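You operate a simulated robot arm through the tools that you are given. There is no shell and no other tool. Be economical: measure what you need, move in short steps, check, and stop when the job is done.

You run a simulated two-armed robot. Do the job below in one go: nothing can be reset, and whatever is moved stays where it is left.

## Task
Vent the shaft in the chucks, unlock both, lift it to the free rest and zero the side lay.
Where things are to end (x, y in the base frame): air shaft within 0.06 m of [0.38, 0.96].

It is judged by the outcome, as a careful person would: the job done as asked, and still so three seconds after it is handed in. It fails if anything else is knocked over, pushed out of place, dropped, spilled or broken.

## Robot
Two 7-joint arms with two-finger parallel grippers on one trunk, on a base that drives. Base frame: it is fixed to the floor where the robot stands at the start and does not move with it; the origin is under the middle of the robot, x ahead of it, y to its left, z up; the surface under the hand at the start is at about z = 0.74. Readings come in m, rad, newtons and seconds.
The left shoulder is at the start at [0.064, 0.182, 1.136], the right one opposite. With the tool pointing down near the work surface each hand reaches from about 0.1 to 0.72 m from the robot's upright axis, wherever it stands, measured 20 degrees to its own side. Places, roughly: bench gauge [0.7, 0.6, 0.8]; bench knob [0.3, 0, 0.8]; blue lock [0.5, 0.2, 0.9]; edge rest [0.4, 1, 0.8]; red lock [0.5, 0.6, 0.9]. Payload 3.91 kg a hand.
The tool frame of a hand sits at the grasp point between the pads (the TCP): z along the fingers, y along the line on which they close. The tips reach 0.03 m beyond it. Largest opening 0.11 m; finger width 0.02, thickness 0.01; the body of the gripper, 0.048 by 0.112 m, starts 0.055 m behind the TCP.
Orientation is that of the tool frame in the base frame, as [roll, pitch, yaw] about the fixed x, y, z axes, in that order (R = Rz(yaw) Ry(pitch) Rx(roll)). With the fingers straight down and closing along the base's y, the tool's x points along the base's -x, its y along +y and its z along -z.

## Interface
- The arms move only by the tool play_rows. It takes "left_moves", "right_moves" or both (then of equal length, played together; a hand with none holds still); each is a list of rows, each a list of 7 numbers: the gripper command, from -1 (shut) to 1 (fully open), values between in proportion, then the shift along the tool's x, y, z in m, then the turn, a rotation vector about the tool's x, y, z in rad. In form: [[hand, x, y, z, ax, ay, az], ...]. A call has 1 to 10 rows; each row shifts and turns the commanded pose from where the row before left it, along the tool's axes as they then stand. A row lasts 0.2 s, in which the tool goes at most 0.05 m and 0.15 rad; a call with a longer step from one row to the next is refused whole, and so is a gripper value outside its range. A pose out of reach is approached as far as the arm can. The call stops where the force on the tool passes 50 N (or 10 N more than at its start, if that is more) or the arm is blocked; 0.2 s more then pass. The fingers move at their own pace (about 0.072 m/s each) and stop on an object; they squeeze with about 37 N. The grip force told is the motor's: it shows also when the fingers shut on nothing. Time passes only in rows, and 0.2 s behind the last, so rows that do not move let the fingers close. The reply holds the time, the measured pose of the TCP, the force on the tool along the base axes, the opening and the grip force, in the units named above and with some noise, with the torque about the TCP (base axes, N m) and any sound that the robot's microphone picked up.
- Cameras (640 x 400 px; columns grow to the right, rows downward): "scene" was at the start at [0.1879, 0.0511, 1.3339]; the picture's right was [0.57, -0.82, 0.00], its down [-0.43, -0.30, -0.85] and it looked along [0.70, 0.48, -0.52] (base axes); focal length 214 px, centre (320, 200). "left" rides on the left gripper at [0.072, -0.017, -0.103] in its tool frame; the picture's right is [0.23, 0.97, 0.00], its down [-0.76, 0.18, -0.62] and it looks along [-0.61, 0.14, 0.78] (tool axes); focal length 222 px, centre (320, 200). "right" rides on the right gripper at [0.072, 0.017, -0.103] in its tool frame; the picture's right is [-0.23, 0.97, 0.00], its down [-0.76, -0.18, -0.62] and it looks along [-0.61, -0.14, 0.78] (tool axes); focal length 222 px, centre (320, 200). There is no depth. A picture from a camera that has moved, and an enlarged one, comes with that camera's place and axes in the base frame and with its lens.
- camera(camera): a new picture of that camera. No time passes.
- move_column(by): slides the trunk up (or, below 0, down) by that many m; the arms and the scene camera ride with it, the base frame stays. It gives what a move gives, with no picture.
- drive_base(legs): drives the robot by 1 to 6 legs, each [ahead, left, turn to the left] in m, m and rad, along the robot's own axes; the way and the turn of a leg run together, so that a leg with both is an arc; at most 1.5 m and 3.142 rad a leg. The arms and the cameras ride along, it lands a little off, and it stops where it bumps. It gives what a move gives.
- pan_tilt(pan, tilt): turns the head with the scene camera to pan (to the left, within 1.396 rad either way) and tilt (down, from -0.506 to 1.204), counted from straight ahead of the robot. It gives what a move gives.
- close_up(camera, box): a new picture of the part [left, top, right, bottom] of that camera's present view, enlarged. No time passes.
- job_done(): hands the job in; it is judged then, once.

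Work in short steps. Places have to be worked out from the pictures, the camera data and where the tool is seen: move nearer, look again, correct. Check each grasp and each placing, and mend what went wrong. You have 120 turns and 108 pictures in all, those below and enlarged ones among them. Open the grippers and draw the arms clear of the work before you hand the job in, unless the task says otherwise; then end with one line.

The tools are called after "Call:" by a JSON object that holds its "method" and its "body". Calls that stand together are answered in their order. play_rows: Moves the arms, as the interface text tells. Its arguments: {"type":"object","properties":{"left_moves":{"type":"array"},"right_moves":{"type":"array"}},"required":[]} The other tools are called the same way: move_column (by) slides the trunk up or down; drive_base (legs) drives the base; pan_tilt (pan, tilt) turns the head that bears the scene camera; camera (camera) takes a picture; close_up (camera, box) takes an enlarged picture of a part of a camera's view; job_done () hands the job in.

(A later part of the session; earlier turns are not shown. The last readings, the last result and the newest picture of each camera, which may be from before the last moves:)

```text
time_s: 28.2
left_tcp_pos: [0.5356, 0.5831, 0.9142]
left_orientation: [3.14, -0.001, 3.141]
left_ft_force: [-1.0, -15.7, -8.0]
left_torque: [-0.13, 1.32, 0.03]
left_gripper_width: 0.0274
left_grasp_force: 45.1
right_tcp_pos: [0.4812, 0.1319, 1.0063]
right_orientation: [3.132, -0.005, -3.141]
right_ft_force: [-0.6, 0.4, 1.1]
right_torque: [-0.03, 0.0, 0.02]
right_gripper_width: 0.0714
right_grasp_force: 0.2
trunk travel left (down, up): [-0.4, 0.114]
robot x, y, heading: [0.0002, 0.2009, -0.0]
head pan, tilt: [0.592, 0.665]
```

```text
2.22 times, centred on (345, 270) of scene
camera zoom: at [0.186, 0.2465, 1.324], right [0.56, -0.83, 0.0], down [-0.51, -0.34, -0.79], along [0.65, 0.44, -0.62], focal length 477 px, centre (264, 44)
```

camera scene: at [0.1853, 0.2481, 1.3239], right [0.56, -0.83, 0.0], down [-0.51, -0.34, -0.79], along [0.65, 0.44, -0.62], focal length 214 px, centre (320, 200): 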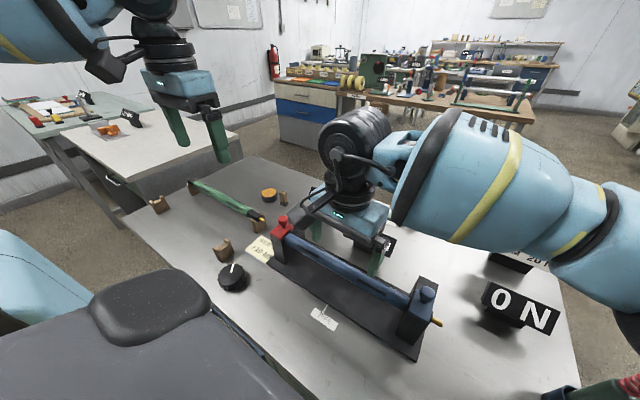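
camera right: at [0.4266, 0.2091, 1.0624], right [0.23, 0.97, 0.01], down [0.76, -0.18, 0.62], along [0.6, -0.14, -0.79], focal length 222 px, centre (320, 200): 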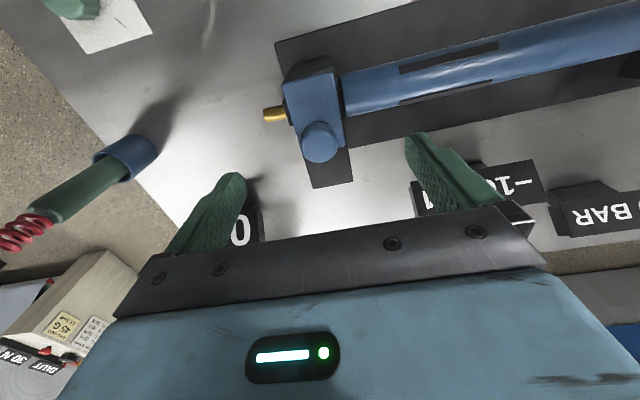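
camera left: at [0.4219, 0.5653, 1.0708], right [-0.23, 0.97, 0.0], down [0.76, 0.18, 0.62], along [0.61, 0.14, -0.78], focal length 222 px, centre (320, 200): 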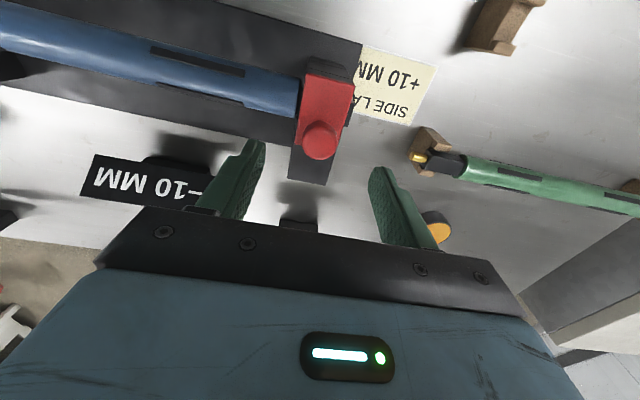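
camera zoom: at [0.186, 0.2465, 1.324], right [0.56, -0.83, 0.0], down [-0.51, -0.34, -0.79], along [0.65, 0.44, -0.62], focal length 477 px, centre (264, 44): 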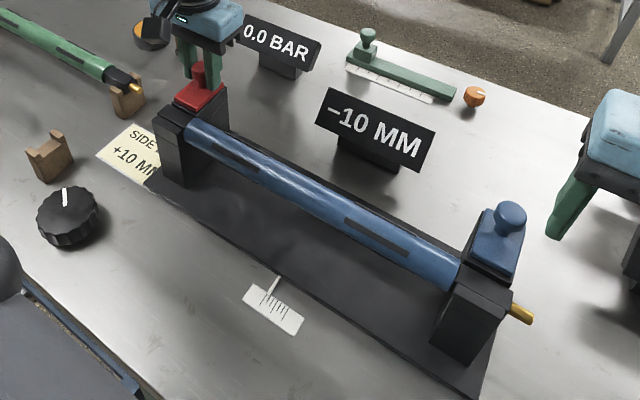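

The red plate slid about 0.042 m. I nudge it to its end stop, then release and rise.

Call:
{"method": "play_rows", "body": {"left_moves": [[-1, -0.004, 0, 0, 0, 0, 0], [-1, 0, 0, 0, 0, 0, 0]]}}

Call:
{"method": "play_rows", "body": {"left_moves": [[-0.3, 0.002, 0, 0, 0, 0, 0], [0.1, 0, 0, 0, 0, 0, 0], [0.3, 0, 0, 0, 0, 0, 0], [0.3, 0, 0, -0.04, 0, 0, 0], [0.3, 0, 0, -0.04, 0, 0, 0], [0.3, 0.03, -0.03, -0.01, 0, 0, 0], [0.3, 0.02, -0.03, 0, 0, 0, 0]]}}

Call:
{"method": "close_up", "body": {"camera": "scene", "box": [230, 180, 460, 360]}}

Call:
{"method": "camera", "body": {"camera": "left"}}

Call:
{"method": "camera", "body": {"camera": "right"}}

```text
time_s: 28.8
left_tcp_pos: [0.5368, 0.5824, 0.9146]
left_orientation: [3.14, -0.002, 3.14]
left_ft_force: [-11.7, -15.6, -7.0]
left_torque: [-0.24, -0.06, -0.03]
left_gripper_width: 0.0274
left_grasp_force: 44.9
right_tcp_pos: [0.4801, 0.1324, 1.0057]
right_orientation: [3.133, -0.002, 3.141]
right_ft_force: [0.4, 1.0, 0.3]
right_torque: [0.0, -0.04, 0.04]
right_gripper_width: 0.0715
right_grasp_force: 0.0
trunk travel left (down, up): [-0.4, 0.114]
robot x, y, heading: [-0.0028, 0.2001, 0.003]
head pan, tilt: [0.592, 0.665]
```

```text
time_s: 30.4
left_tcp_pos: [0.4868, 0.5209, 1.0029]
left_orientation: [3.14, -0.001, -3.139]
left_ft_force: [-0.2, -0.4, -0.2]
left_torque: [0.02, -0.01, 0.03]
left_gripper_width: 0.0714
left_grasp_force: 0.1
right_tcp_pos: [0.4809, 0.1322, 1.0048]
right_orientation: [3.134, -0.005, -3.141]
right_ft_force: [0.2, 0.1, 0.4]
right_torque: [0.04, 0.01, 0.01]
right_gripper_width: 0.0717
right_grasp_force: 0.0
trunk travel left (down, up): [-0.4, 0.114]
robot x, y, heading: [0.0, 0.2022, 0.003]
head pan, tilt: [0.592, 0.665]
```

```text
2.22 times, centred on (345, 270) of scene
camera zoom: at [0.1853, 0.2473, 1.3239], right [0.56, -0.83, 0.0], down [-0.51, -0.34, -0.79], along [0.65, 0.44, -0.62], focal length 477 px, centre (264, 44)
```

zoom: 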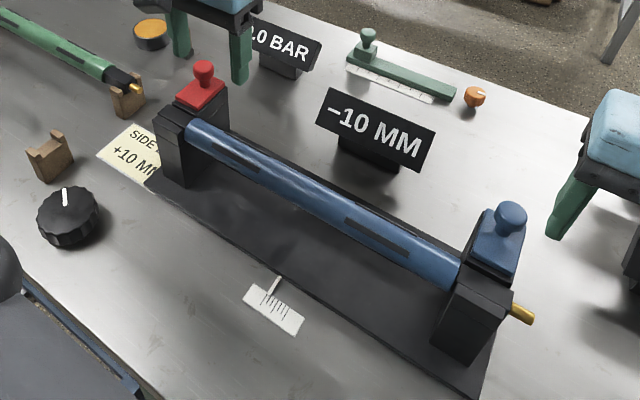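

```text
72 pictures are left
camera left: at [0.4136, 0.5059, 1.1066], right [-0.23, 0.97, 0.0], down [0.76, 0.18, 0.62], along [0.61, 0.14, -0.78], focal length 222 px, centre (320, 200)
```

left: 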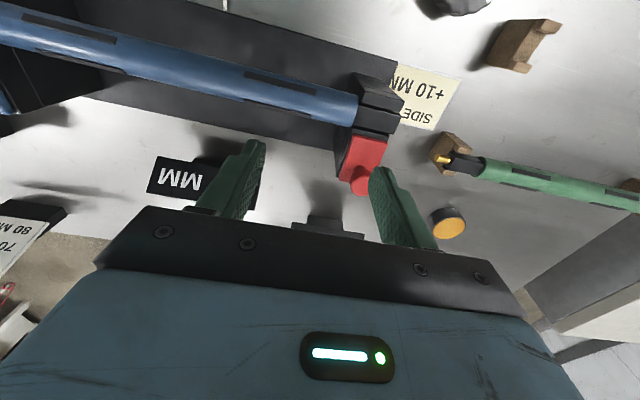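

```text
71 pictures are left
camera right: at [0.409, 0.1484, 1.1102], right [0.23, 0.97, 0.01], down [0.76, -0.18, 0.62], along [0.6, -0.14, -0.79], focal length 222 px, centre (320, 200)
```

right: 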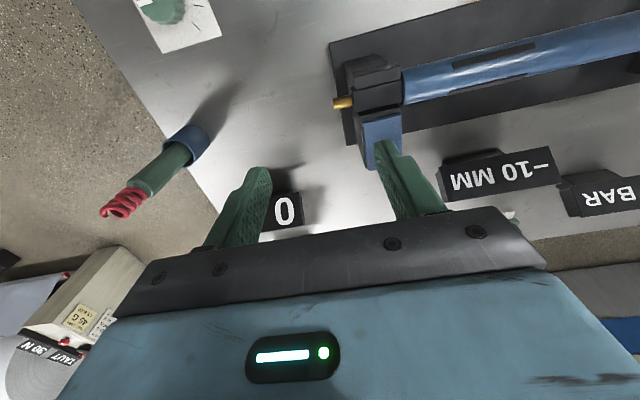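

Both locks are open. I bring both hands above the shaft and turn them a quarter turn inward so the fingers close across it (along x).

Call:
{"method": "play_rows", "body": {"right_moves": [[0.3, 0, 0.036, 0, 0, 0, 0], [0.3, 0, 0.036, 0, 0, 0, 0], [0.3, 0, 0.036, 0, 0, 0, 0], [0.3, 0, 0.03, 0, 0, 0, 0], [0.3, 0, 0, 0, 0, 0, 0.15], [0.3, 0, 0, 0, 0, 0, 0.15], [0.3, 0, 0, 0, 0, 0, 0.15], [0.3, 0, 0, 0, 0, 0, 0.15], [0.3, 0, 0, 0, 0, 0, 0.15], [0.3, 0, 0, 0, 0, 0, 0.15]], "left_moves": [[0.3, 0, -0.005, 0, 0, 0, 0], [0.3, 0, -0.005, 0, 0, 0, 0], [0.3, 0, -0.005, 0, 0, 0, 0], [0.3, 0, 0, 0, 0, 0, 0], [0.3, 0, 0, 0, 0, 0, -0.15], [0.3, 0, 0, 0, 0, 0, -0.15], [0.3, 0, 0, 0, 0, 0, -0.15], [0.3, 0, 0, 0, 0, 0, -0.15], [0.3, 0, 0, 0, 0, 0, -0.15], [0.3, 0, 0, 0, 0, 0, -0.15]]}}

Call:
{"method": "play_rows", "body": {"right_moves": [[0.3, 0, 0, 0, 0, 0, 0.15], [0.3, 0, 0, 0, 0, 0, 0.15], [0.3, 0, 0, 0, 0, 0, 0.15], [0.3, 0, 0, 0, 0, 0, 0.15], [0.3, 0, 0, 0, 0, 0, 0.07]], "left_moves": [[0.3, 0, 0, 0, 0, 0, -0.15], [0.3, 0, 0, 0, 0, 0, -0.15], [0.3, 0, 0, 0, 0, 0, -0.15], [0.3, 0, 0, 0, 0, 0, -0.15], [0.3, 0, 0, 0, 0, 0, -0.07]]}}

Call:
{"method": "camera", "body": {"camera": "scene"}}

```text
time_s: 32.6
left_tcp_pos: [0.4878, 0.5086, 1.003]
left_orientation: [3.14, 0.0, -2.239]
left_ft_force: [0.0, 0.1, -0.2]
left_torque: [0.01, 0.03, 0.02]
left_gripper_width: 0.0716
left_grasp_force: 0.0
right_tcp_pos: [0.4793, 0.2698, 1.0057]
right_orientation: [3.141, -0.01, 2.24]
right_ft_force: [0.4, 0.4, 0.0]
right_torque: [-0.02, -0.03, 0.01]
right_gripper_width: 0.0713
right_grasp_force: 0.2
trunk travel left (down, up): [-0.4, 0.114]
robot x, y, heading: [-0.0027, 0.1977, -0.003]
head pan, tilt: [0.592, 0.665]
```

```text
time_s: 33.8
left_tcp_pos: [0.4866, 0.5078, 1.0033]
left_orientation: [3.141, 0.0, -1.569]
left_ft_force: [0.0, 0.2, 0.7]
left_torque: [0.01, -0.02, 0.0]
left_gripper_width: 0.0716
left_grasp_force: 0.1
right_tcp_pos: [0.4799, 0.2714, 1.0054]
right_orientation: [-3.136, -0.008, 1.568]
right_ft_force: [0.1, 0.6, -0.2]
right_torque: [-0.02, 0.02, 0.0]
right_gripper_width: 0.0713
right_grasp_force: 0.0
trunk travel left (down, up): [-0.4, 0.114]
robot x, y, heading: [-0.0032, 0.2016, 0.002]
head pan, tilt: [0.592, 0.665]
```

```text
70 pictures are left
camera scene: at [0.1854, 0.2479, 1.3239], right [0.56, -0.83, 0.0], down [-0.51, -0.34, -0.79], along [0.65, 0.44, -0.62], focal length 214 px, centre (320, 200)
```

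scene: 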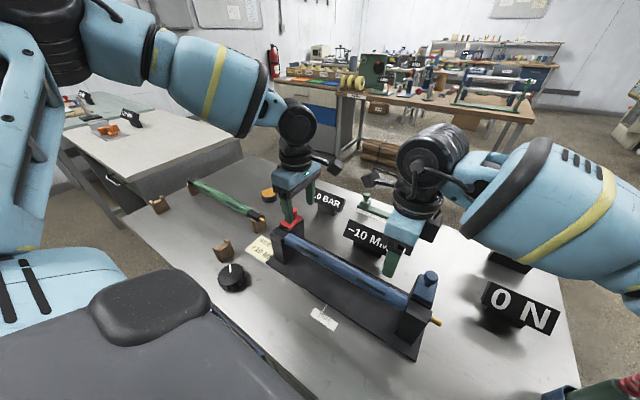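

Both hands are square over the shaft. I check centring with the wrist cameras.

Call:
{"method": "camera", "body": {"camera": "left"}}

Call:
{"method": "camera", "body": {"camera": "right"}}

```text
69 pictures are left
camera left: at [0.5037, 0.4368, 1.1071], right [-0.97, -0.23, 0.0], down [-0.18, 0.76, 0.62], along [-0.14, 0.61, -0.78], focal length 222 px, centre (320, 200)
```

left: 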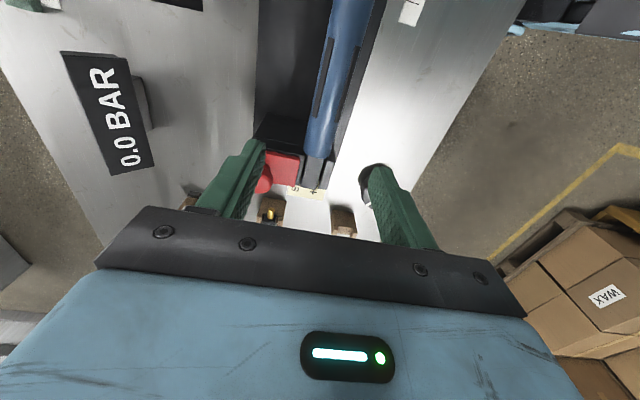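

```text
68 pictures are left
camera right: at [0.497, 0.3434, 1.1103], right [0.97, -0.23, -0.01], down [-0.18, -0.77, 0.62], along [-0.15, -0.6, -0.79], focal length 222 px, centre (320, 200)
```

right: 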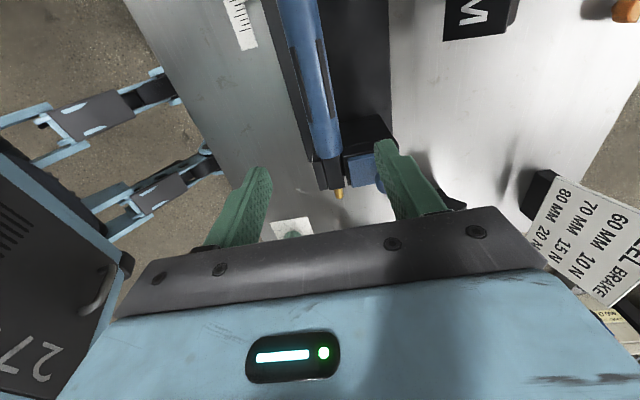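

The shaft axis lies at x≈0.478, z≈0.847. I make a small x correction, descend both hands to z≈0.85 and look before closing.

Call:
{"method": "play_rows", "body": {"right_moves": [[0.5, 0, -0.002, 0.03, 0, 0, 0], [0.5, 0, 0, 0.04, 0, 0, 0], [0.5, 0, 0, 0.04, 0, 0, 0], [0.5, 0, 0, 0.025, 0, 0, 0], [0.5, 0, 0, 0.018, 0, 0, 0]], "left_moves": [[0.5, 0, 0.008, 0.03, 0, 0, 0], [0.5, 0, 0, 0.04, 0, 0, 0], [0.5, 0, 0, 0.04, 0, 0, 0], [0.5, 0, 0, 0.025, 0, 0, 0], [0.5, 0, 0, 0.016, 0, 0, 0]]}}

Call:
{"method": "close_up", "body": {"camera": "scene", "box": [230, 180, 460, 360]}}

Call:
{"method": "camera", "body": {"camera": "left"}}

```text
time_s: 35.0
left_tcp_pos: [0.4798, 0.5087, 0.8509]
left_orientation: [-3.141, 0.0, -1.571]
left_ft_force: [0.4, 0.7, 0.6]
left_torque: [0.03, 0.04, 0.01]
left_gripper_width: 0.0826
left_grasp_force: 0.1
right_tcp_pos: [0.4794, 0.2729, 0.8512]
right_orientation: [-3.137, -0.009, 1.575]
right_ft_force: [-1.3, 0.4, -0.2]
right_torque: [-0.03, -0.01, -0.01]
right_gripper_width: 0.0826
right_grasp_force: 0.0
trunk travel left (down, up): [-0.4, 0.114]
robot x, y, heading: [-0.0013, 0.1992, -0.001]
head pan, tilt: [0.592, 0.665]
```

```text
2.22 times, centred on (345, 270) of scene
camera zoom: at [0.1857, 0.248, 1.3239], right [0.56, -0.83, 0.0], down [-0.51, -0.34, -0.79], along [0.65, 0.44, -0.62], focal length 477 px, centre (264, 44)
```

zoom: 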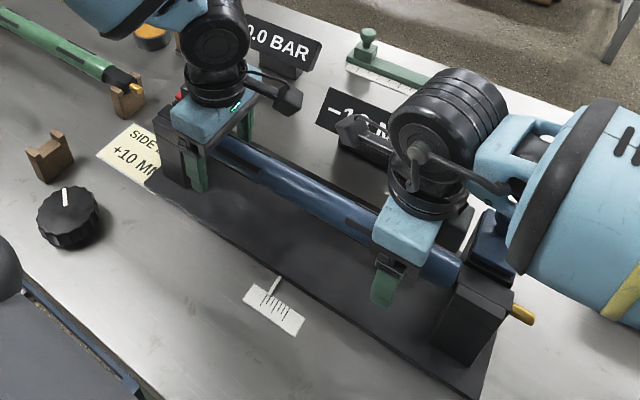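

```text
66 pictures are left
camera left: at [0.4959, 0.4367, 0.9554], right [-0.97, -0.23, 0.0], down [-0.18, 0.76, 0.62], along [-0.14, 0.61, -0.78], focal length 222 px, centre (320, 200)
```

left: 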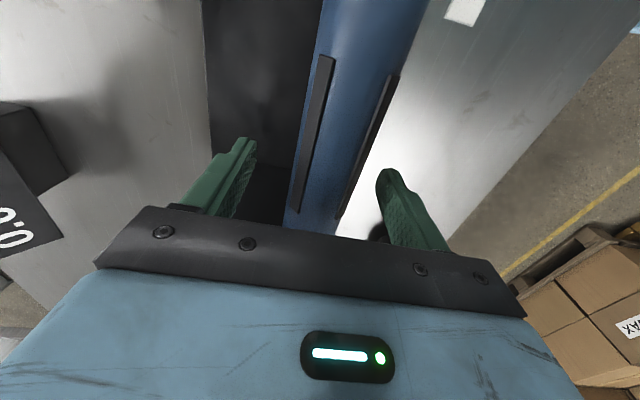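

The fingers straddle the shaft. I close both grippers.

Call:
{"method": "play_rows", "body": {"right_moves": [[0, 0, 0, 0, 0, 0, 0], [-0.3, 0, 0, 0, 0, 0, 0], [-1, 0, 0, 0, 0, 0, 0], [-1, 0, 0, 0, 0, 0, 0], [-1, 0, 0, 0, 0, 0, 0]], "left_moves": [[0, 0, 0, 0, 0, 0, 0], [-0.3, 0, 0, 0, 0, 0, 0], [-1, 0, 0, 0, 0, 0, 0], [-1, 0, 0, 0, 0, 0, 0], [-1, 0, 0, 0, 0, 0, 0]]}}

```text
time_s: 36.2
left_tcp_pos: [0.4791, 0.5097, 0.8528]
left_orientation: [-3.14, -0.001, -1.572]
left_ft_force: [0.3, -0.8, -0.1]
left_torque: [0.15, -0.01, 0.28]
left_gripper_width: 0.0332
left_grasp_force: 37.2
right_tcp_pos: [0.479, 0.2746, 0.8511]
right_orientation: [-3.136, -0.007, 1.571]
right_ft_force: [0.1, 0.9, 0.6]
right_torque: [-0.08, 0.03, -0.72]
right_gripper_width: 0.0335
right_grasp_force: 37.0
trunk travel left (down, up): [-0.4, 0.114]
robot x, y, heading: [-0.0007, 0.1984, -0.001]
head pan, tilt: [0.592, 0.665]
```

Both hold the 33 mm shaft with no side load. I lift both together, slowly at first.

Call:
{"method": "play_rows", "body": {"right_moves": [[-1, 0, 0, -0.005, 0, 0, 0], [-1, 0, 0, -0.01, 0, 0, 0], [-1, 0, 0, -0.015, 0, 0, 0]], "left_moves": [[-1, 0, 0, -0.005, 0, 0, 0], [-1, 0, 0, -0.01, 0, 0, 0], [-1, 0, 0, -0.015, 0, 0, 0]]}}

Call:
{"method": "close_up", "body": {"camera": "scene", "box": [230, 180, 460, 360]}}

```text
time_s: 37.0
left_tcp_pos: [0.4791, 0.5072, 0.8837]
left_orientation: [3.142, -0.003, -1.571]
left_ft_force: [-2.8, -7.3, -2.2]
left_torque: [-0.09, -0.06, 0.33]
left_gripper_width: 0.0331
left_grasp_force: 37.0
right_tcp_pos: [0.4772, 0.2726, 0.8819]
right_orientation: [-3.138, -0.007, 1.572]
right_ft_force: [2.7, 7.7, -5.6]
right_torque: [-0.25, 0.04, -0.9]
right_gripper_width: 0.0329
right_grasp_force: 36.5
trunk travel left (down, up): [-0.4, 0.114]
robot x, y, heading: [-0.0003, 0.1964, -0.004]
head pan, tilt: [0.592, 0.665]
```

```text
2.22 times, centred on (345, 270) of scene
camera zoom: at [0.1853, 0.2481, 1.3239], right [0.56, -0.83, 0.0], down [-0.51, -0.34, -0.79], along [0.65, 0.44, -0.62], focal length 477 px, centre (264, 44)
```

zoom: 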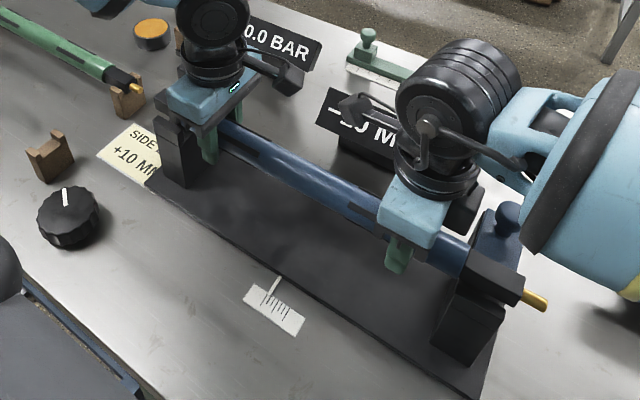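

The shaft is coming cleanly out of both slots, and it is light (about 8 N). I lift further.

Call:
{"method": "play_rows", "body": {"right_moves": [[-1, 0, 0, -0.025, 0, 0, 0], [-1, 0, 0, -0.03, 0, 0, 0], [-1, 0, 0, -0.03, 0, 0, 0], [-1, 0, 0, -0.025, 0, 0, 0]], "left_moves": [[-1, 0, 0, -0.025, 0, 0, 0], [-1, 0, 0, -0.03, 0, 0, 0], [-1, 0, 0, -0.03, 0, 0, 0], [-1, 0, 0, -0.025, 0, 0, 0]]}}

Call:
{"method": "pan_tilt", "body": {"pan": 1.1, "tilt": 0.6}}

Call:
{"method": "camera", "body": {"camera": "scene"}}

```text
time_s: 38.0
left_tcp_pos: [0.4794, 0.5073, 0.9936]
left_orientation: [-3.14, -0.003, -1.575]
left_ft_force: [-6.3, -30.9, -5.5]
left_torque: [0.48, -0.1, -0.72]
left_gripper_width: 0.0333
left_grasp_force: 37.2
right_tcp_pos: [0.4761, 0.2719, 0.9919]
right_orientation: [-3.136, -0.013, 1.577]
right_ft_force: [6.9, 31.9, -1.4]
right_torque: [-0.08, 0.09, -0.72]
right_gripper_width: 0.0335
right_grasp_force: 36.8
trunk travel left (down, up): [-0.4, 0.114]
robot x, y, heading: [0.0014, 0.2007, -0.003]
head pan, tilt: [0.592, 0.665]
```

```text
time_s: 38.9
left_tcp_pos: [0.4784, 0.5083, 0.9936]
left_orientation: [3.139, -0.005, -1.573]
left_ft_force: [-6.8, -32.6, -3.7]
left_torque: [0.01, -0.06, -0.67]
left_gripper_width: 0.033
left_grasp_force: 37.1
right_tcp_pos: [0.4772, 0.2695, 0.9918]
right_orientation: [-3.139, -0.013, 1.573]
right_ft_force: [6.0, 33.3, -4.4]
right_torque: [-0.11, 0.02, -0.69]
right_gripper_width: 0.0333
right_grasp_force: 37.4
trunk travel left (down, up): [-0.4, 0.114]
robot x, y, heading: [-0.0013, 0.201, -0.001]
head pan, tilt: [1.1, 0.6]
```

```text
64 pictures are left
camera scene: at [0.1544, 0.2787, 1.3294], right [0.89, -0.45, 0.0], down [-0.26, -0.5, -0.82], along [0.37, 0.73, -0.57], focal length 214 px, centre (320, 200)
```

scene: 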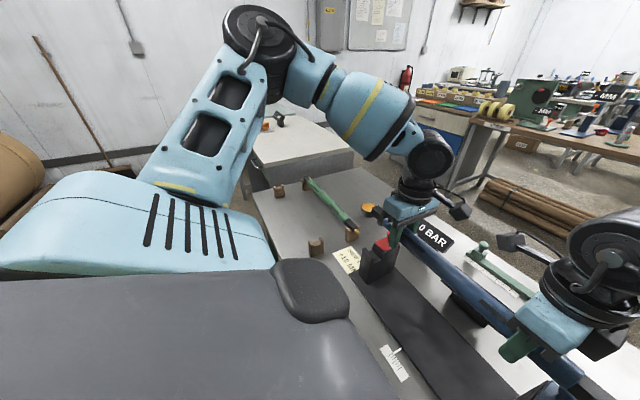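

The hands are fighting axially by about 32 N, so I relax them together by a couple of mm. Then I drive the base left most of the way and look again.

Call:
{"method": "play_rows", "body": {"right_moves": [[-1, 0.002, 0, 0, 0, 0, 0], [-1, 0.001, 0, 0, 0, 0, 0]], "left_moves": [[-1, 0.002, 0, 0, 0, 0, 0], [-1, 0.001, 0, 0, 0, 0, 0]]}}

Call:
{"method": "drive_base", "body": {"legs": [[0, 0.3, 0]]}}

Call:
{"method": "camera", "body": {"camera": "scene"}}

```text
time_s: 39.5
left_tcp_pos: [0.4806, 0.5083, 0.9916]
left_orientation: [3.141, 0.005, -1.569]
left_ft_force: [-2.9, 9.6, -1.8]
left_torque: [-0.84, 0.01, -0.68]
left_gripper_width: 0.0334
left_grasp_force: 36.9
right_tcp_pos: [0.4792, 0.2709, 0.9893]
right_orientation: [-3.137, 0.002, 1.569]
right_ft_force: [2.7, -10.6, -4.8]
right_torque: [0.65, 0.03, -0.03]
right_gripper_width: 0.0331
right_grasp_force: 36.9
trunk travel left (down, up): [-0.4, 0.114]
robot x, y, heading: [-0.0007, 0.1946, -0.001]
head pan, tilt: [1.1, 0.6]
```

```text
time_s: 42.8
left_tcp_pos: [0.4771, 0.8112, 0.9922]
left_orientation: [3.137, 0.005, -1.57]
left_ft_force: [-6.8, 24.3, -4.5]
left_torque: [0.13, -0.01, -0.84]
left_gripper_width: 0.0333
left_grasp_force: 36.5
right_tcp_pos: [0.4768, 0.5774, 0.9917]
right_orientation: [-3.136, -0.004, 1.573]
right_ft_force: [7.2, -23.6, -2.8]
right_torque: [0.1, 0.02, -0.82]
right_gripper_width: 0.0331
right_grasp_force: 37.1
trunk travel left (down, up): [-0.4, 0.114]
robot x, y, heading: [-0.0027, 0.5073, 0.002]
head pan, tilt: [1.1, 0.6]
```

```text
63 pictures are left
camera scene: at [0.1536, 0.5828, 1.3294], right [0.89, -0.45, 0.0], down [-0.26, -0.5, -0.82], along [0.37, 0.74, -0.57], focal length 214 px, centre (320, 200)
```

scene: 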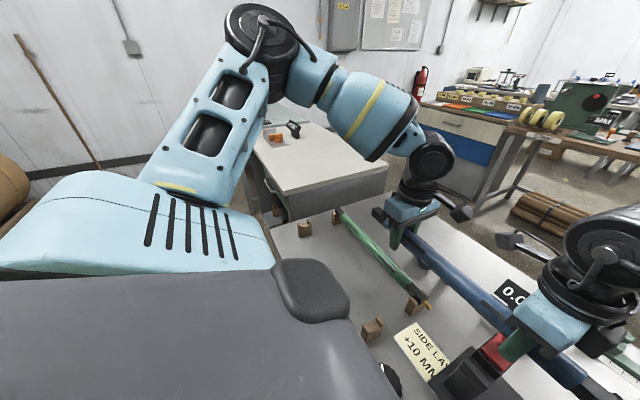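

Both cradles of the free rest read (0.38, 0.757) and (0.375, 1.163). I look at both shaft ends from the wrist cameras to learn how far they extend.

Call:
{"method": "camera", "body": {"camera": "left"}}

Call:
{"method": "camera", "body": {"camera": "right"}}

```text
62 pictures are left
camera left: at [0.4941, 0.7392, 1.0948], right [-0.97, -0.23, 0.0], down [-0.18, 0.76, 0.63], along [-0.15, 0.61, -0.78], focal length 222 px, centre (320, 200)
```

left: 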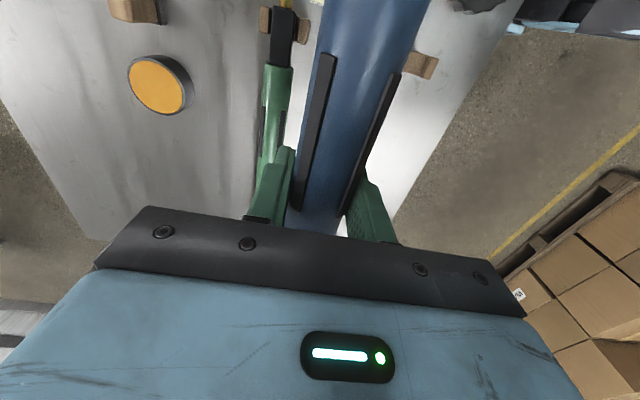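

```text
61 pictures are left
camera right: at [0.4949, 0.6495, 1.0962], right [0.97, -0.23, -0.01], down [-0.17, -0.76, 0.62], along [-0.14, -0.6, -0.78], focal length 222 px, centre (320, 200)
```

right: 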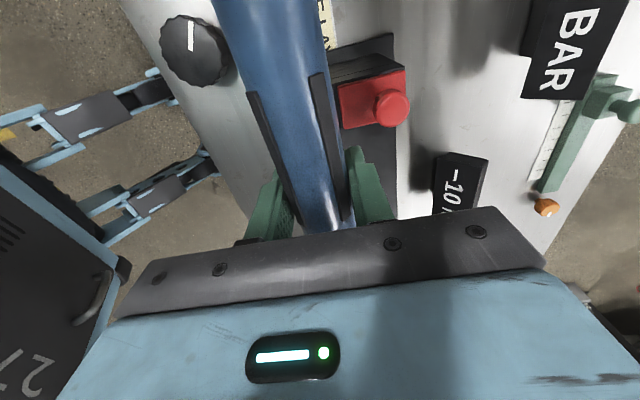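

Ends are hidden by the fingers, but from the chuck geometry the shaft half-length is about 0.225 m against cradles at ±0.203, so it must be centred within about 1 cm. I drive the remaining 0.27 m.

Call:
{"method": "drive_base", "body": {"legs": [[0, 0.27, 0]]}}

Call:
{"method": "camera", "body": {"camera": "scene"}}

```text
time_s: 45.4
left_tcp_pos: [0.4739, 1.0449, 0.9901]
left_orientation: [3.136, 0.002, -1.574]
left_ft_force: [1.2, -0.9, -3.9]
left_torque: [0.0, 0.02, 0.2]
left_gripper_width: 0.0331
left_grasp_force: 36.6
right_tcp_pos: [0.4738, 0.8112, 0.9899]
right_orientation: [-3.135, 0.0, 1.567]
right_ft_force: [-0.9, 0.6, -2.4]
right_torque: [0.09, 0.04, 0.15]
right_gripper_width: 0.0328
right_grasp_force: 36.8
trunk travel left (down, up): [-0.4, 0.114]
robot x, y, heading: [-0.0052, 0.7385, -0.005]
head pan, tilt: [1.1, 0.6]
stopped in leg 1: the robot was blocked; the commanded pose is now the measured one
```

```text
60 pictures are left
camera scene: at [0.1488, 0.8194, 1.3293], right [0.89, -0.46, 0.0], down [-0.26, -0.5, -0.82], along [0.38, 0.73, -0.57], focal length 214 px, centre (320, 200)
```

scene: 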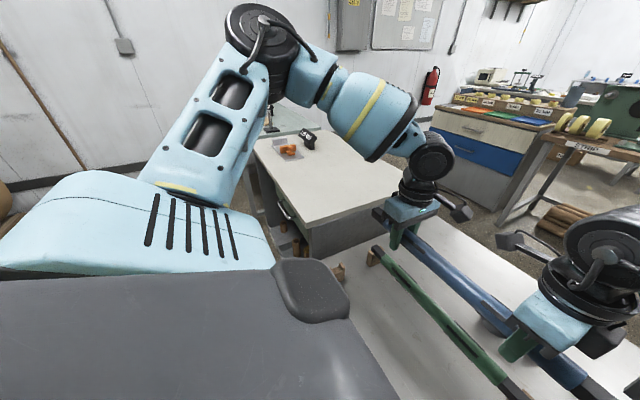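

The base stopped a little short (y 0.7385, probably near the white table). The shaft centre is now about (0.474, 0.923). I move both arms the remaining (−0.096, +0.037) together at this height.

Call:
{"method": "drive_base", "body": {"legs": [[0, -0.01, 0]]}}

Call:
{"method": "play_rows", "body": {"right_moves": [[-1, 0.012, -0.024, 0, 0, 0, 0], [-1, 0.012, -0.024, 0, 0, 0, 0], [-1, 0.012, -0.024, 0, 0, 0, 0], [-1, 0.012, -0.024, 0, 0, 0, 0]], "left_moves": [[-1, -0.012, 0.024, 0, 0, 0, 0], [-1, -0.012, 0.024, 0, 0, 0, 0], [-1, -0.012, 0.024, 0, 0, 0, 0], [-1, -0.012, 0.024, 0, 0, 0, 0]]}}

Call:
{"method": "camera", "body": {"camera": "left"}}

Call:
{"method": "camera", "body": {"camera": "right"}}

Call:
{"method": "camera", "body": {"camera": "scene"}}

```text
time_s: 46.2
left_tcp_pos: [0.4731, 1.0341, 0.991]
left_orientation: [3.139, 0.004, -1.574]
left_ft_force: [-0.3, 0.5, -3.2]
left_torque: [0.05, 0.0, 0.23]
left_gripper_width: 0.0333
left_grasp_force: 37.3
right_tcp_pos: [0.4724, 0.7995, 0.991]
right_orientation: [-3.136, -0.003, 1.567]
right_ft_force: [0.4, 0.4, -2.9]
right_torque: [0.04, -0.01, -0.14]
right_gripper_width: 0.0331
right_grasp_force: 37.2
trunk travel left (down, up): [-0.4, 0.114]
robot x, y, heading: [-0.0065, 0.7302, -0.001]
head pan, tilt: [1.1, 0.6]
```

```text
time_s: 47.2
left_tcp_pos: [0.3752, 1.0831, 0.9918]
left_orientation: [3.14, 0.004, -1.574]
left_ft_force: [6.1, 8.0, -7.3]
left_torque: [0.4, 0.08, 0.74]
left_gripper_width: 0.0332
left_grasp_force: 37.4
right_tcp_pos: [0.3751, 0.8487, 0.9915]
right_orientation: [-3.136, -0.002, 1.568]
right_ft_force: [-6.6, -7.0, 2.0]
right_torque: [0.74, -0.14, 0.66]
right_gripper_width: 0.0331
right_grasp_force: 36.4
trunk travel left (down, up): [-0.4, 0.114]
robot x, y, heading: [-0.0033, 0.7275, -0.003]
head pan, tilt: [1.1, 0.6]
```

```text
59 pictures are left
camera left: at [0.3923, 1.0113, 1.0956], right [-0.97, -0.22, 0.0], down [-0.17, 0.76, 0.63], along [-0.14, 0.61, -0.78], focal length 222 px, centre (320, 200)
```

left: 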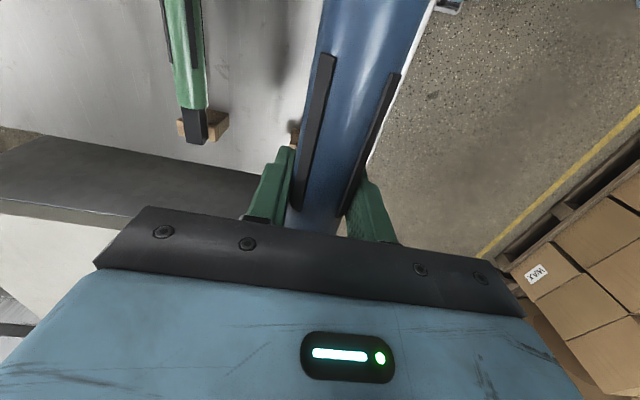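

```text
58 pictures are left
camera right: at [0.3931, 0.9216, 1.0966], right [0.97, -0.23, -0.01], down [-0.18, -0.76, 0.62], along [-0.15, -0.61, -0.78], focal length 222 px, centre (320, 200)
```

right: 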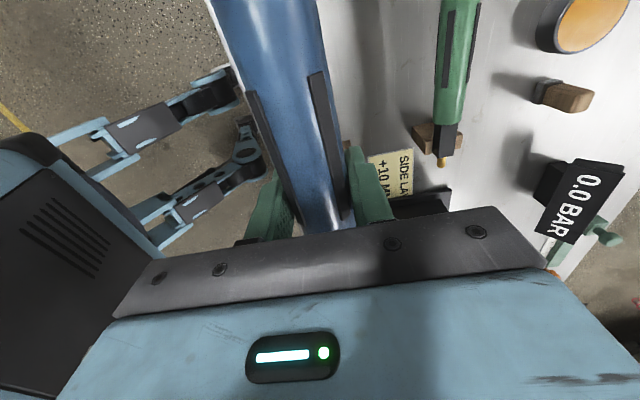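

```text
57 pictures are left
camera scene: at [0.1472, 0.8085, 1.3296], right [0.89, -0.46, 0.0], down [-0.26, -0.5, -0.82], along [0.38, 0.73, -0.57], focal length 214 px, centre (320, 200)
```

scene: 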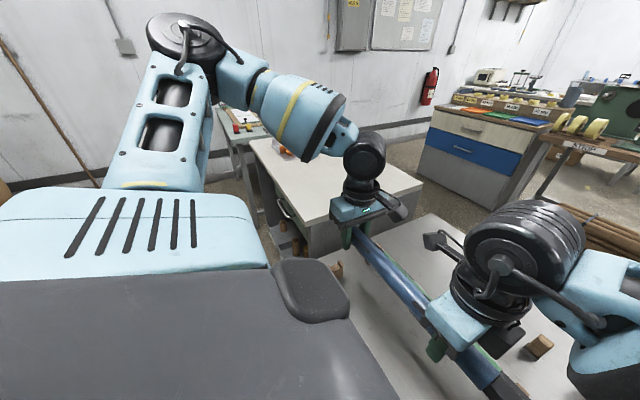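

The shaft centre is at about (0.375, 0.961), matching the neighbouring green shaft's layout (its centre y≈0.955). I tilt the head to see the near cradle under the shaft end.

Call:
{"method": "pan_tilt", "body": {"pan": 0.1, "tilt": 1.05}}

Call:
{"method": "camera", "body": {"camera": "scene"}}

Call:
{"method": "pan_tilt", "body": {"pan": 1.2, "tilt": 0.9}}

Call:
{"method": "camera", "body": {"camera": "scene"}}

```text
time_s: 48.4
left_tcp_pos: [0.3768, 1.0831, 0.9908]
left_orientation: [3.138, 0.003, -1.574]
left_ft_force: [7.6, 14.2, -6.7]
left_torque: [0.47, 0.02, 0.93]
left_gripper_width: 0.0332
left_grasp_force: 36.4
right_tcp_pos: [0.3783, 0.8481, 0.9909]
right_orientation: [-3.135, -0.001, 1.567]
right_ft_force: [-8.7, -13.6, -1.2]
right_torque: [0.42, -0.02, 1.02]
right_gripper_width: 0.0333
right_grasp_force: 37.2
trunk travel left (down, up): [-0.4, 0.114]
robot x, y, heading: [-0.0066, 0.7276, -0.005]
head pan, tilt: [0.099, 1.051]
```

```text
56 pictures are left
camera scene: at [0.1744, 0.7354, 1.294], right [0.1, -1.0, 0.0], down [-0.86, -0.08, -0.5], along [0.49, 0.05, -0.87], focal length 214 px, centre (320, 200)
```

scene: 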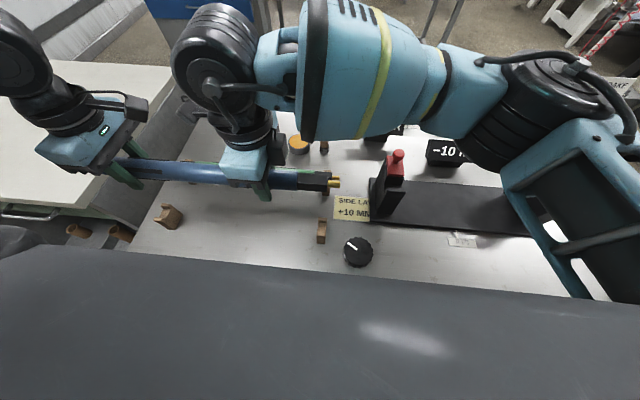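

```text
time_s: 49.8
left_tcp_pos: [0.3776, 1.0815, 0.992]
left_orientation: [3.137, 0.005, -1.576]
left_ft_force: [6.8, 15.5, -0.2]
left_torque: [-0.15, 0.03, 0.75]
left_gripper_width: 0.0331
left_grasp_force: 36.9
right_tcp_pos: [0.3778, 0.848, 0.9913]
right_orientation: [-3.136, -0.002, 1.565]
right_ft_force: [-5.9, -15.6, -5.2]
right_torque: [-0.21, 0.0, 0.72]
right_gripper_width: 0.0335
right_grasp_force: 36.8
trunk travel left (down, up): [-0.4, 0.114]
robot x, y, heading: [-0.0054, 0.7261, -0.004]
head pan, tilt: [1.201, 0.901]
```

```text
55 pictures are left
camera scene: at [0.1359, 0.7991, 1.3047], right [0.93, -0.36, 0.0], down [-0.29, -0.73, -0.62], along [0.23, 0.58, -0.78], focal length 214 px, centre (320, 200)
```

scene: 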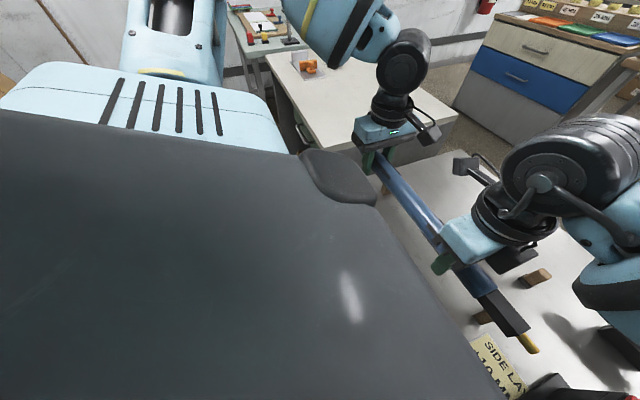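

From the forward-facing tilt view both cradles are at x≈0.376, y≈0.754 and 1.167. I return to that view, zoom on them, and ease the 15 N axial strain between the hands.

Call:
{"method": "pan_tilt", "body": {"pan": 0.3, "tilt": 1.0}}

Call:
{"method": "play_rows", "body": {"right_moves": [[-1, -0.001, 0, 0, 0, 0, 0]], "left_moves": [[-1, -0.0005, 0, 0, 0, 0, 0]]}}

Call:
{"method": "camera", "body": {"camera": "scene"}}

Call:
{"method": "close_up", "body": {"camera": "scene", "box": [310, 140, 470, 270]}}

Call:
{"method": "close_up", "body": {"camera": "scene", "box": [150, 130, 310, 260]}}

```text
time_s: 51.0
left_tcp_pos: [0.3775, 1.082, 0.9928]
left_orientation: [3.14, 0.005, -1.573]
left_ft_force: [6.0, 15.9, -0.6]
left_torque: [-0.32, 0.01, 0.66]
left_gripper_width: 0.0331
left_grasp_force: 36.7
right_tcp_pos: [0.3779, 0.8478, 0.9919]
right_orientation: [-3.135, -0.004, 1.566]
right_ft_force: [-5.9, -15.2, -7.3]
right_torque: [-0.32, 0.02, 0.69]
right_gripper_width: 0.0334
right_grasp_force: 37.0
trunk travel left (down, up): [-0.4, 0.114]
robot x, y, heading: [-0.0025, 0.7272, -0.002]
head pan, tilt: [0.3, 1.0]
```

```text
time_s: 51.4
left_tcp_pos: [0.3764, 1.0821, 0.9923]
left_orientation: [3.139, -0.001, -1.579]
left_ft_force: [5.1, 1.1, 0.5]
left_torque: [0.29, 0.18, 0.68]
left_gripper_width: 0.0334
left_grasp_force: 37.6
right_tcp_pos: [0.3767, 0.8473, 0.9919]
right_orientation: [-3.137, -0.005, 1.571]
right_ft_force: [-5.3, -1.4, -7.9]
right_torque: [-1.12, -0.22, 0.69]
right_gripper_width: 0.0334
right_grasp_force: 37.0
trunk travel left (down, up): [-0.4, 0.114]
robot x, y, heading: [-0.0044, 0.7295, -0.004]
head pan, tilt: [0.3, 1.0]
```

```text
54 pictures are left
camera scene: at [0.1749, 0.7493, 1.2974], right [0.29, -0.96, 0.0], down [-0.8, -0.25, -0.54], along [0.52, 0.16, -0.84], focal length 214 px, centre (320, 200)
```

scene: 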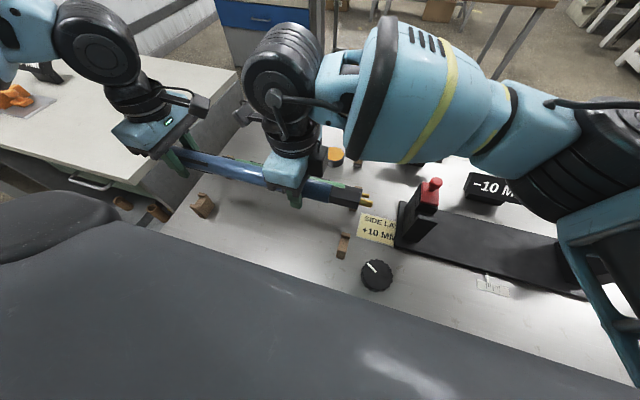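

```text
3.08 times, centred on (390, 205) of scene
camera zoom: at [0.1749, 0.7493, 1.2974], right [0.29, -0.96, 0.0], down [-0.8, -0.25, -0.54], along [0.52, 0.16, -0.84], focal length 660 px, centre (105, 185)
```

zoom: 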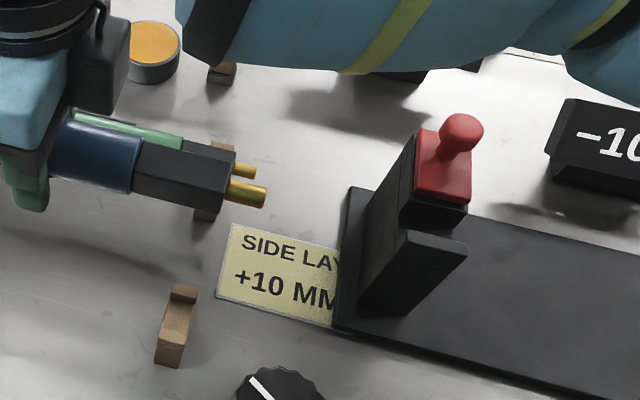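

```text
3.08 times, centred on (230, 195) of scene
camera zoom: at [0.1749, 0.7493, 1.2974], right [0.29, -0.96, 0.0], down [-0.8, -0.25, -0.54], along [0.52, 0.16, -0.84], focal length 660 px, centre (597, 215)
```

zoom: 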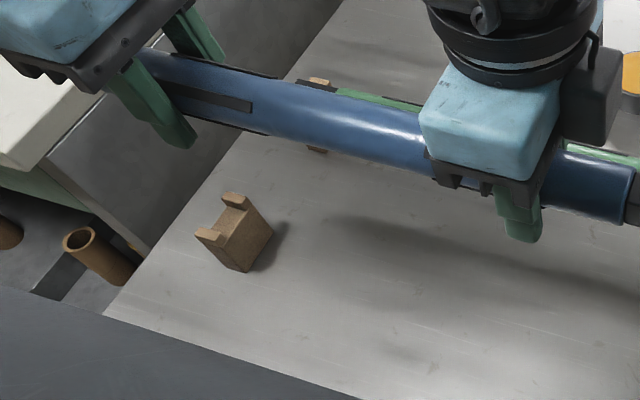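

The rest sits at x≈0.381 with horn tops near z≈0.80. I shift x by +0.004 and lower both hands to z≈0.835, just above the horns, then check.

Call:
{"method": "play_rows", "body": {"right_moves": [[-1, 0, 0.002, 0.03, 0, 0, 0], [-1, 0, 0.002, 0.04, 0, 0, 0], [-1, 0, 0, 0.04, 0, 0, 0], [-1, 0, 0, 0.03, 0, 0, 0], [-1, 0, 0, 0.017, 0, 0, 0]], "left_moves": [[-1, 0, -0.002, 0.03, 0, 0, 0], [-1, 0, -0.002, 0.04, 0, 0, 0], [-1, 0, 0, 0.04, 0, 0, 0], [-1, 0, 0, 0.03, 0, 0, 0], [-1, 0, 0, 0.017, 0, 0, 0]]}}

Call:
{"method": "close_up", "body": {"camera": "scene", "box": [310, 140, 470, 270]}}

Call:
{"method": "close_up", "body": {"camera": "scene", "box": [150, 130, 310, 260]}}

```text
time_s: 52.6
left_tcp_pos: [0.3807, 1.0843, 0.8336]
left_orientation: [3.138, 0.005, -1.576]
left_ft_force: [1.6, -6.4, -6.2]
left_torque: [0.35, 0.0, 0.65]
left_gripper_width: 0.0334
left_grasp_force: 36.9
right_tcp_pos: [0.3798, 0.8495, 0.8336]
right_orientation: [-3.137, -0.002, 1.568]
right_ft_force: [-1.2, 5.1, 0.1]
right_torque: [0.45, -0.01, -0.26]
right_gripper_width: 0.0328
right_grasp_force: 37.1
trunk travel left (down, up): [-0.4, 0.114]
robot x, y, heading: [-0.0054, 0.7291, -0.001]
head pan, tilt: [0.3, 1.0]
```

```text
3.08 times, centred on (390, 205) of scene
camera zoom: at [0.1751, 0.7493, 1.2974], right [0.29, -0.96, 0.0], down [-0.8, -0.25, -0.54], along [0.52, 0.16, -0.84], focal length 660 px, centre (105, 185)
```

zoom: 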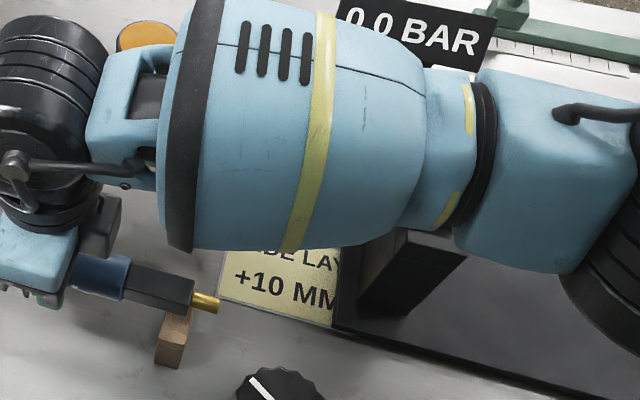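

```text
3.08 times, centred on (230, 195) of scene
camera zoom: at [0.1751, 0.7493, 1.2974], right [0.29, -0.96, 0.0], down [-0.8, -0.25, -0.54], along [0.52, 0.16, -0.84], focal length 660 px, centre (597, 215)
```

zoom: 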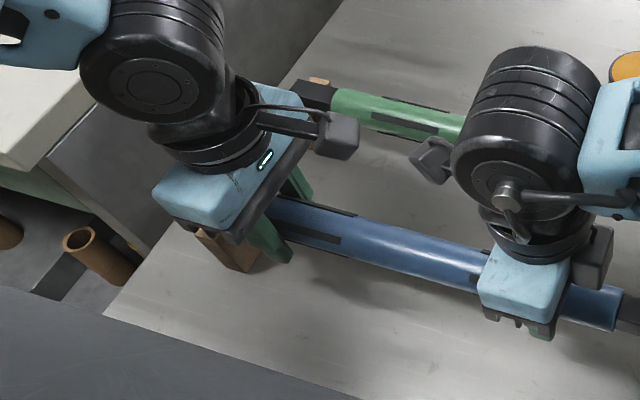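

The shaft end hovers just above the near cradle. I zoom tightly there and check the far end with the left wrist camera.

Call:
{"method": "close_up", "body": {"camera": "scene", "box": [325, 195, 375, 240]}}

Call:
{"method": "close_up", "body": {"camera": "scene", "box": [185, 175, 245, 220]}}

Call:
{"method": "camera", "body": {"camera": "left"}}

```text
8.89 times, centred on (350, 218) of scene
camera zoom: at [0.1751, 0.7493, 1.2974], right [0.29, -0.96, 0.0], down [-0.8, -0.25, -0.54], along [0.52, 0.16, -0.84], focal length 1906 px, centre (53, 44)
```

zoom: 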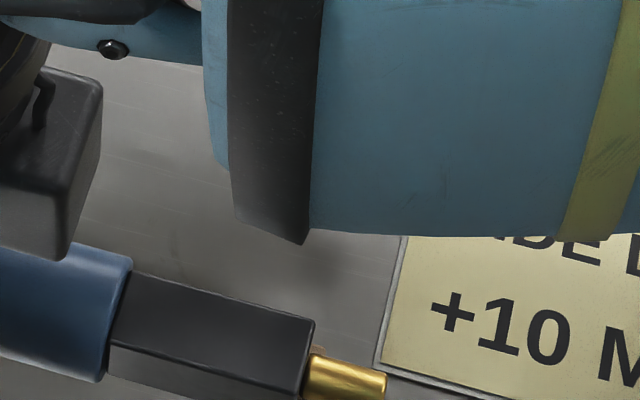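

```text
8.89 times, centred on (215, 198) of scene
camera zoom: at [0.1751, 0.7493, 1.2974], right [0.29, -0.96, 0.0], down [-0.8, -0.25, -0.54], along [0.52, 0.16, -0.84], focal length 1906 px, centre (1253, 222)
```

zoom: 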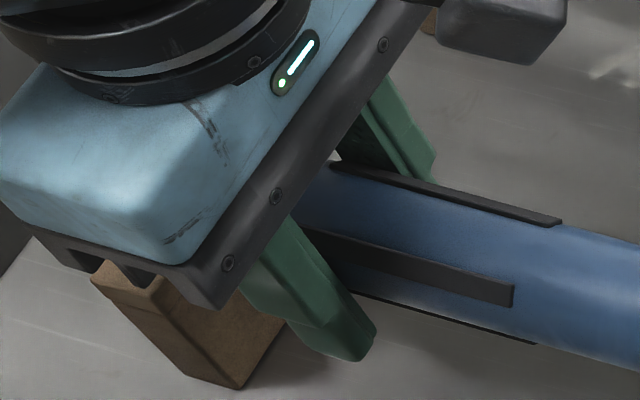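

```text
47 pictures are left
camera left: at [0.3969, 1.0119, 0.9356], right [-0.97, -0.22, 0.0], down [-0.17, 0.76, 0.63], along [-0.14, 0.61, -0.78], focal length 222 px, centre (320, 200)
```

left: 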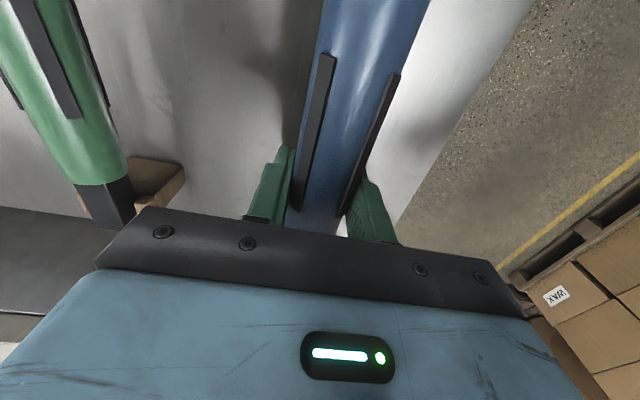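

By this view the shaft end is about 7 mm too far in +y compared with the green one, and x agrees to within 2–3 mm. I shift −0.007 in y and lower slowly, watching for contact.

Call:
{"method": "play_rows", "body": {"right_moves": [[-1, -0.004, 0, 0, 0, 0, 0], [-1, -0.003, 0, 0, 0, 0, 0], [-1, 0, 0.001, 0.006, 0, 0, 0], [-1, 0, 0, 0.006, 0, 0, 0], [-1, 0, 0, 0.006, 0, 0, 0]], "left_moves": [[-1, 0.004, 0, 0, 0, 0, 0], [-1, 0.003, 0, 0, 0, 0, 0], [-1, 0, 0, 0.006, 0, 0, 0], [-1, 0, 0, 0.006, 0, 0, 0], [-1, 0, 0, 0.006, 0, 0, 0]]}}

Call:
{"method": "close_up", "body": {"camera": "scene", "box": [325, 195, 375, 240]}}

Call:
{"method": "close_up", "body": {"camera": "scene", "box": [185, 185, 245, 230]}}

```text
time_s: 53.8
left_tcp_pos: [0.3811, 1.0769, 0.8163]
left_orientation: [3.137, 0.003, -1.575]
left_ft_force: [5.8, -4.5, -9.2]
left_torque: [0.64, 0.02, 0.66]
left_gripper_width: 0.033
left_grasp_force: 37.9
right_tcp_pos: [0.3816, 0.8416, 0.8165]
right_orientation: [-3.135, -0.004, 1.568]
right_ft_force: [-5.4, 3.8, 3.6]
right_torque: [1.01, -0.03, 0.67]
right_gripper_width: 0.0332
right_grasp_force: 36.8
trunk travel left (down, up): [-0.4, 0.114]
robot x, y, heading: [-0.006, 0.7311, -0.003]
head pan, tilt: [0.3, 1.0]
```

```text
8.89 times, centred on (350, 218) of scene
camera zoom: at [0.175, 0.7493, 1.2974], right [0.29, -0.96, 0.0], down [-0.8, -0.25, -0.54], along [0.52, 0.16, -0.84], focal length 1906 px, centre (53, 44)
```

zoom: 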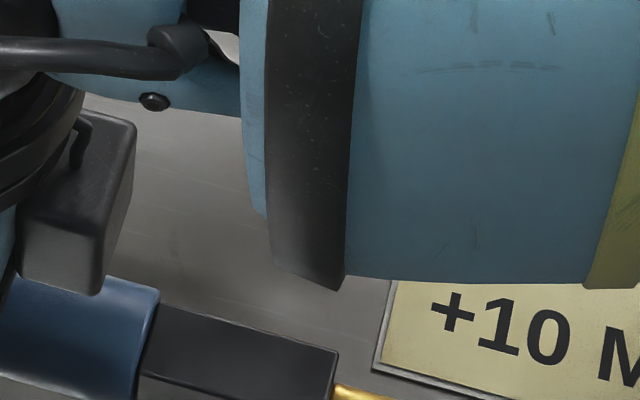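

```text
8.89 times, centred on (215, 208) of scene
camera zoom: at [0.175, 0.7493, 1.2974], right [0.29, -0.96, 0.0], down [-0.8, -0.25, -0.54], along [0.52, 0.16, -0.84], focal length 1906 px, centre (1253, 133)
```

zoom: 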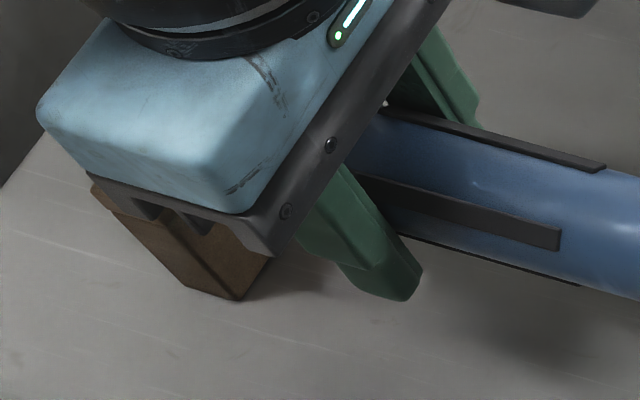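

No contact yet at z≈0.816. I look a bit lower at the near cradle before going on.

Call:
{"method": "close_up", "body": {"camera": "scene", "box": [320, 215, 380, 260]}}

```text
8.89 times, centred on (350, 238) of scene
camera zoom: at [0.175, 0.7493, 1.2974], right [0.29, -0.96, 0.0], down [-0.8, -0.25, -0.54], along [0.52, 0.16, -0.84], focal length 1906 px, centre (53, -133)
```

zoom: 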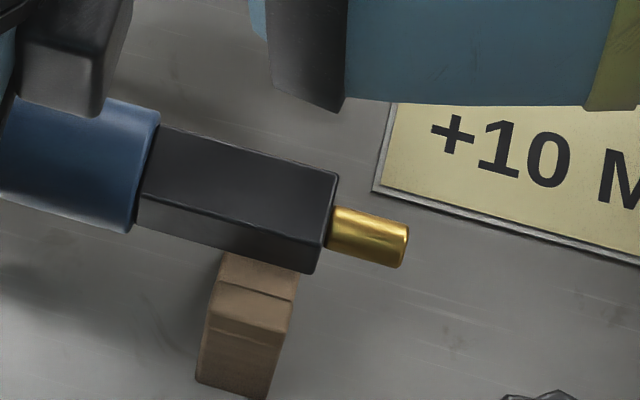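

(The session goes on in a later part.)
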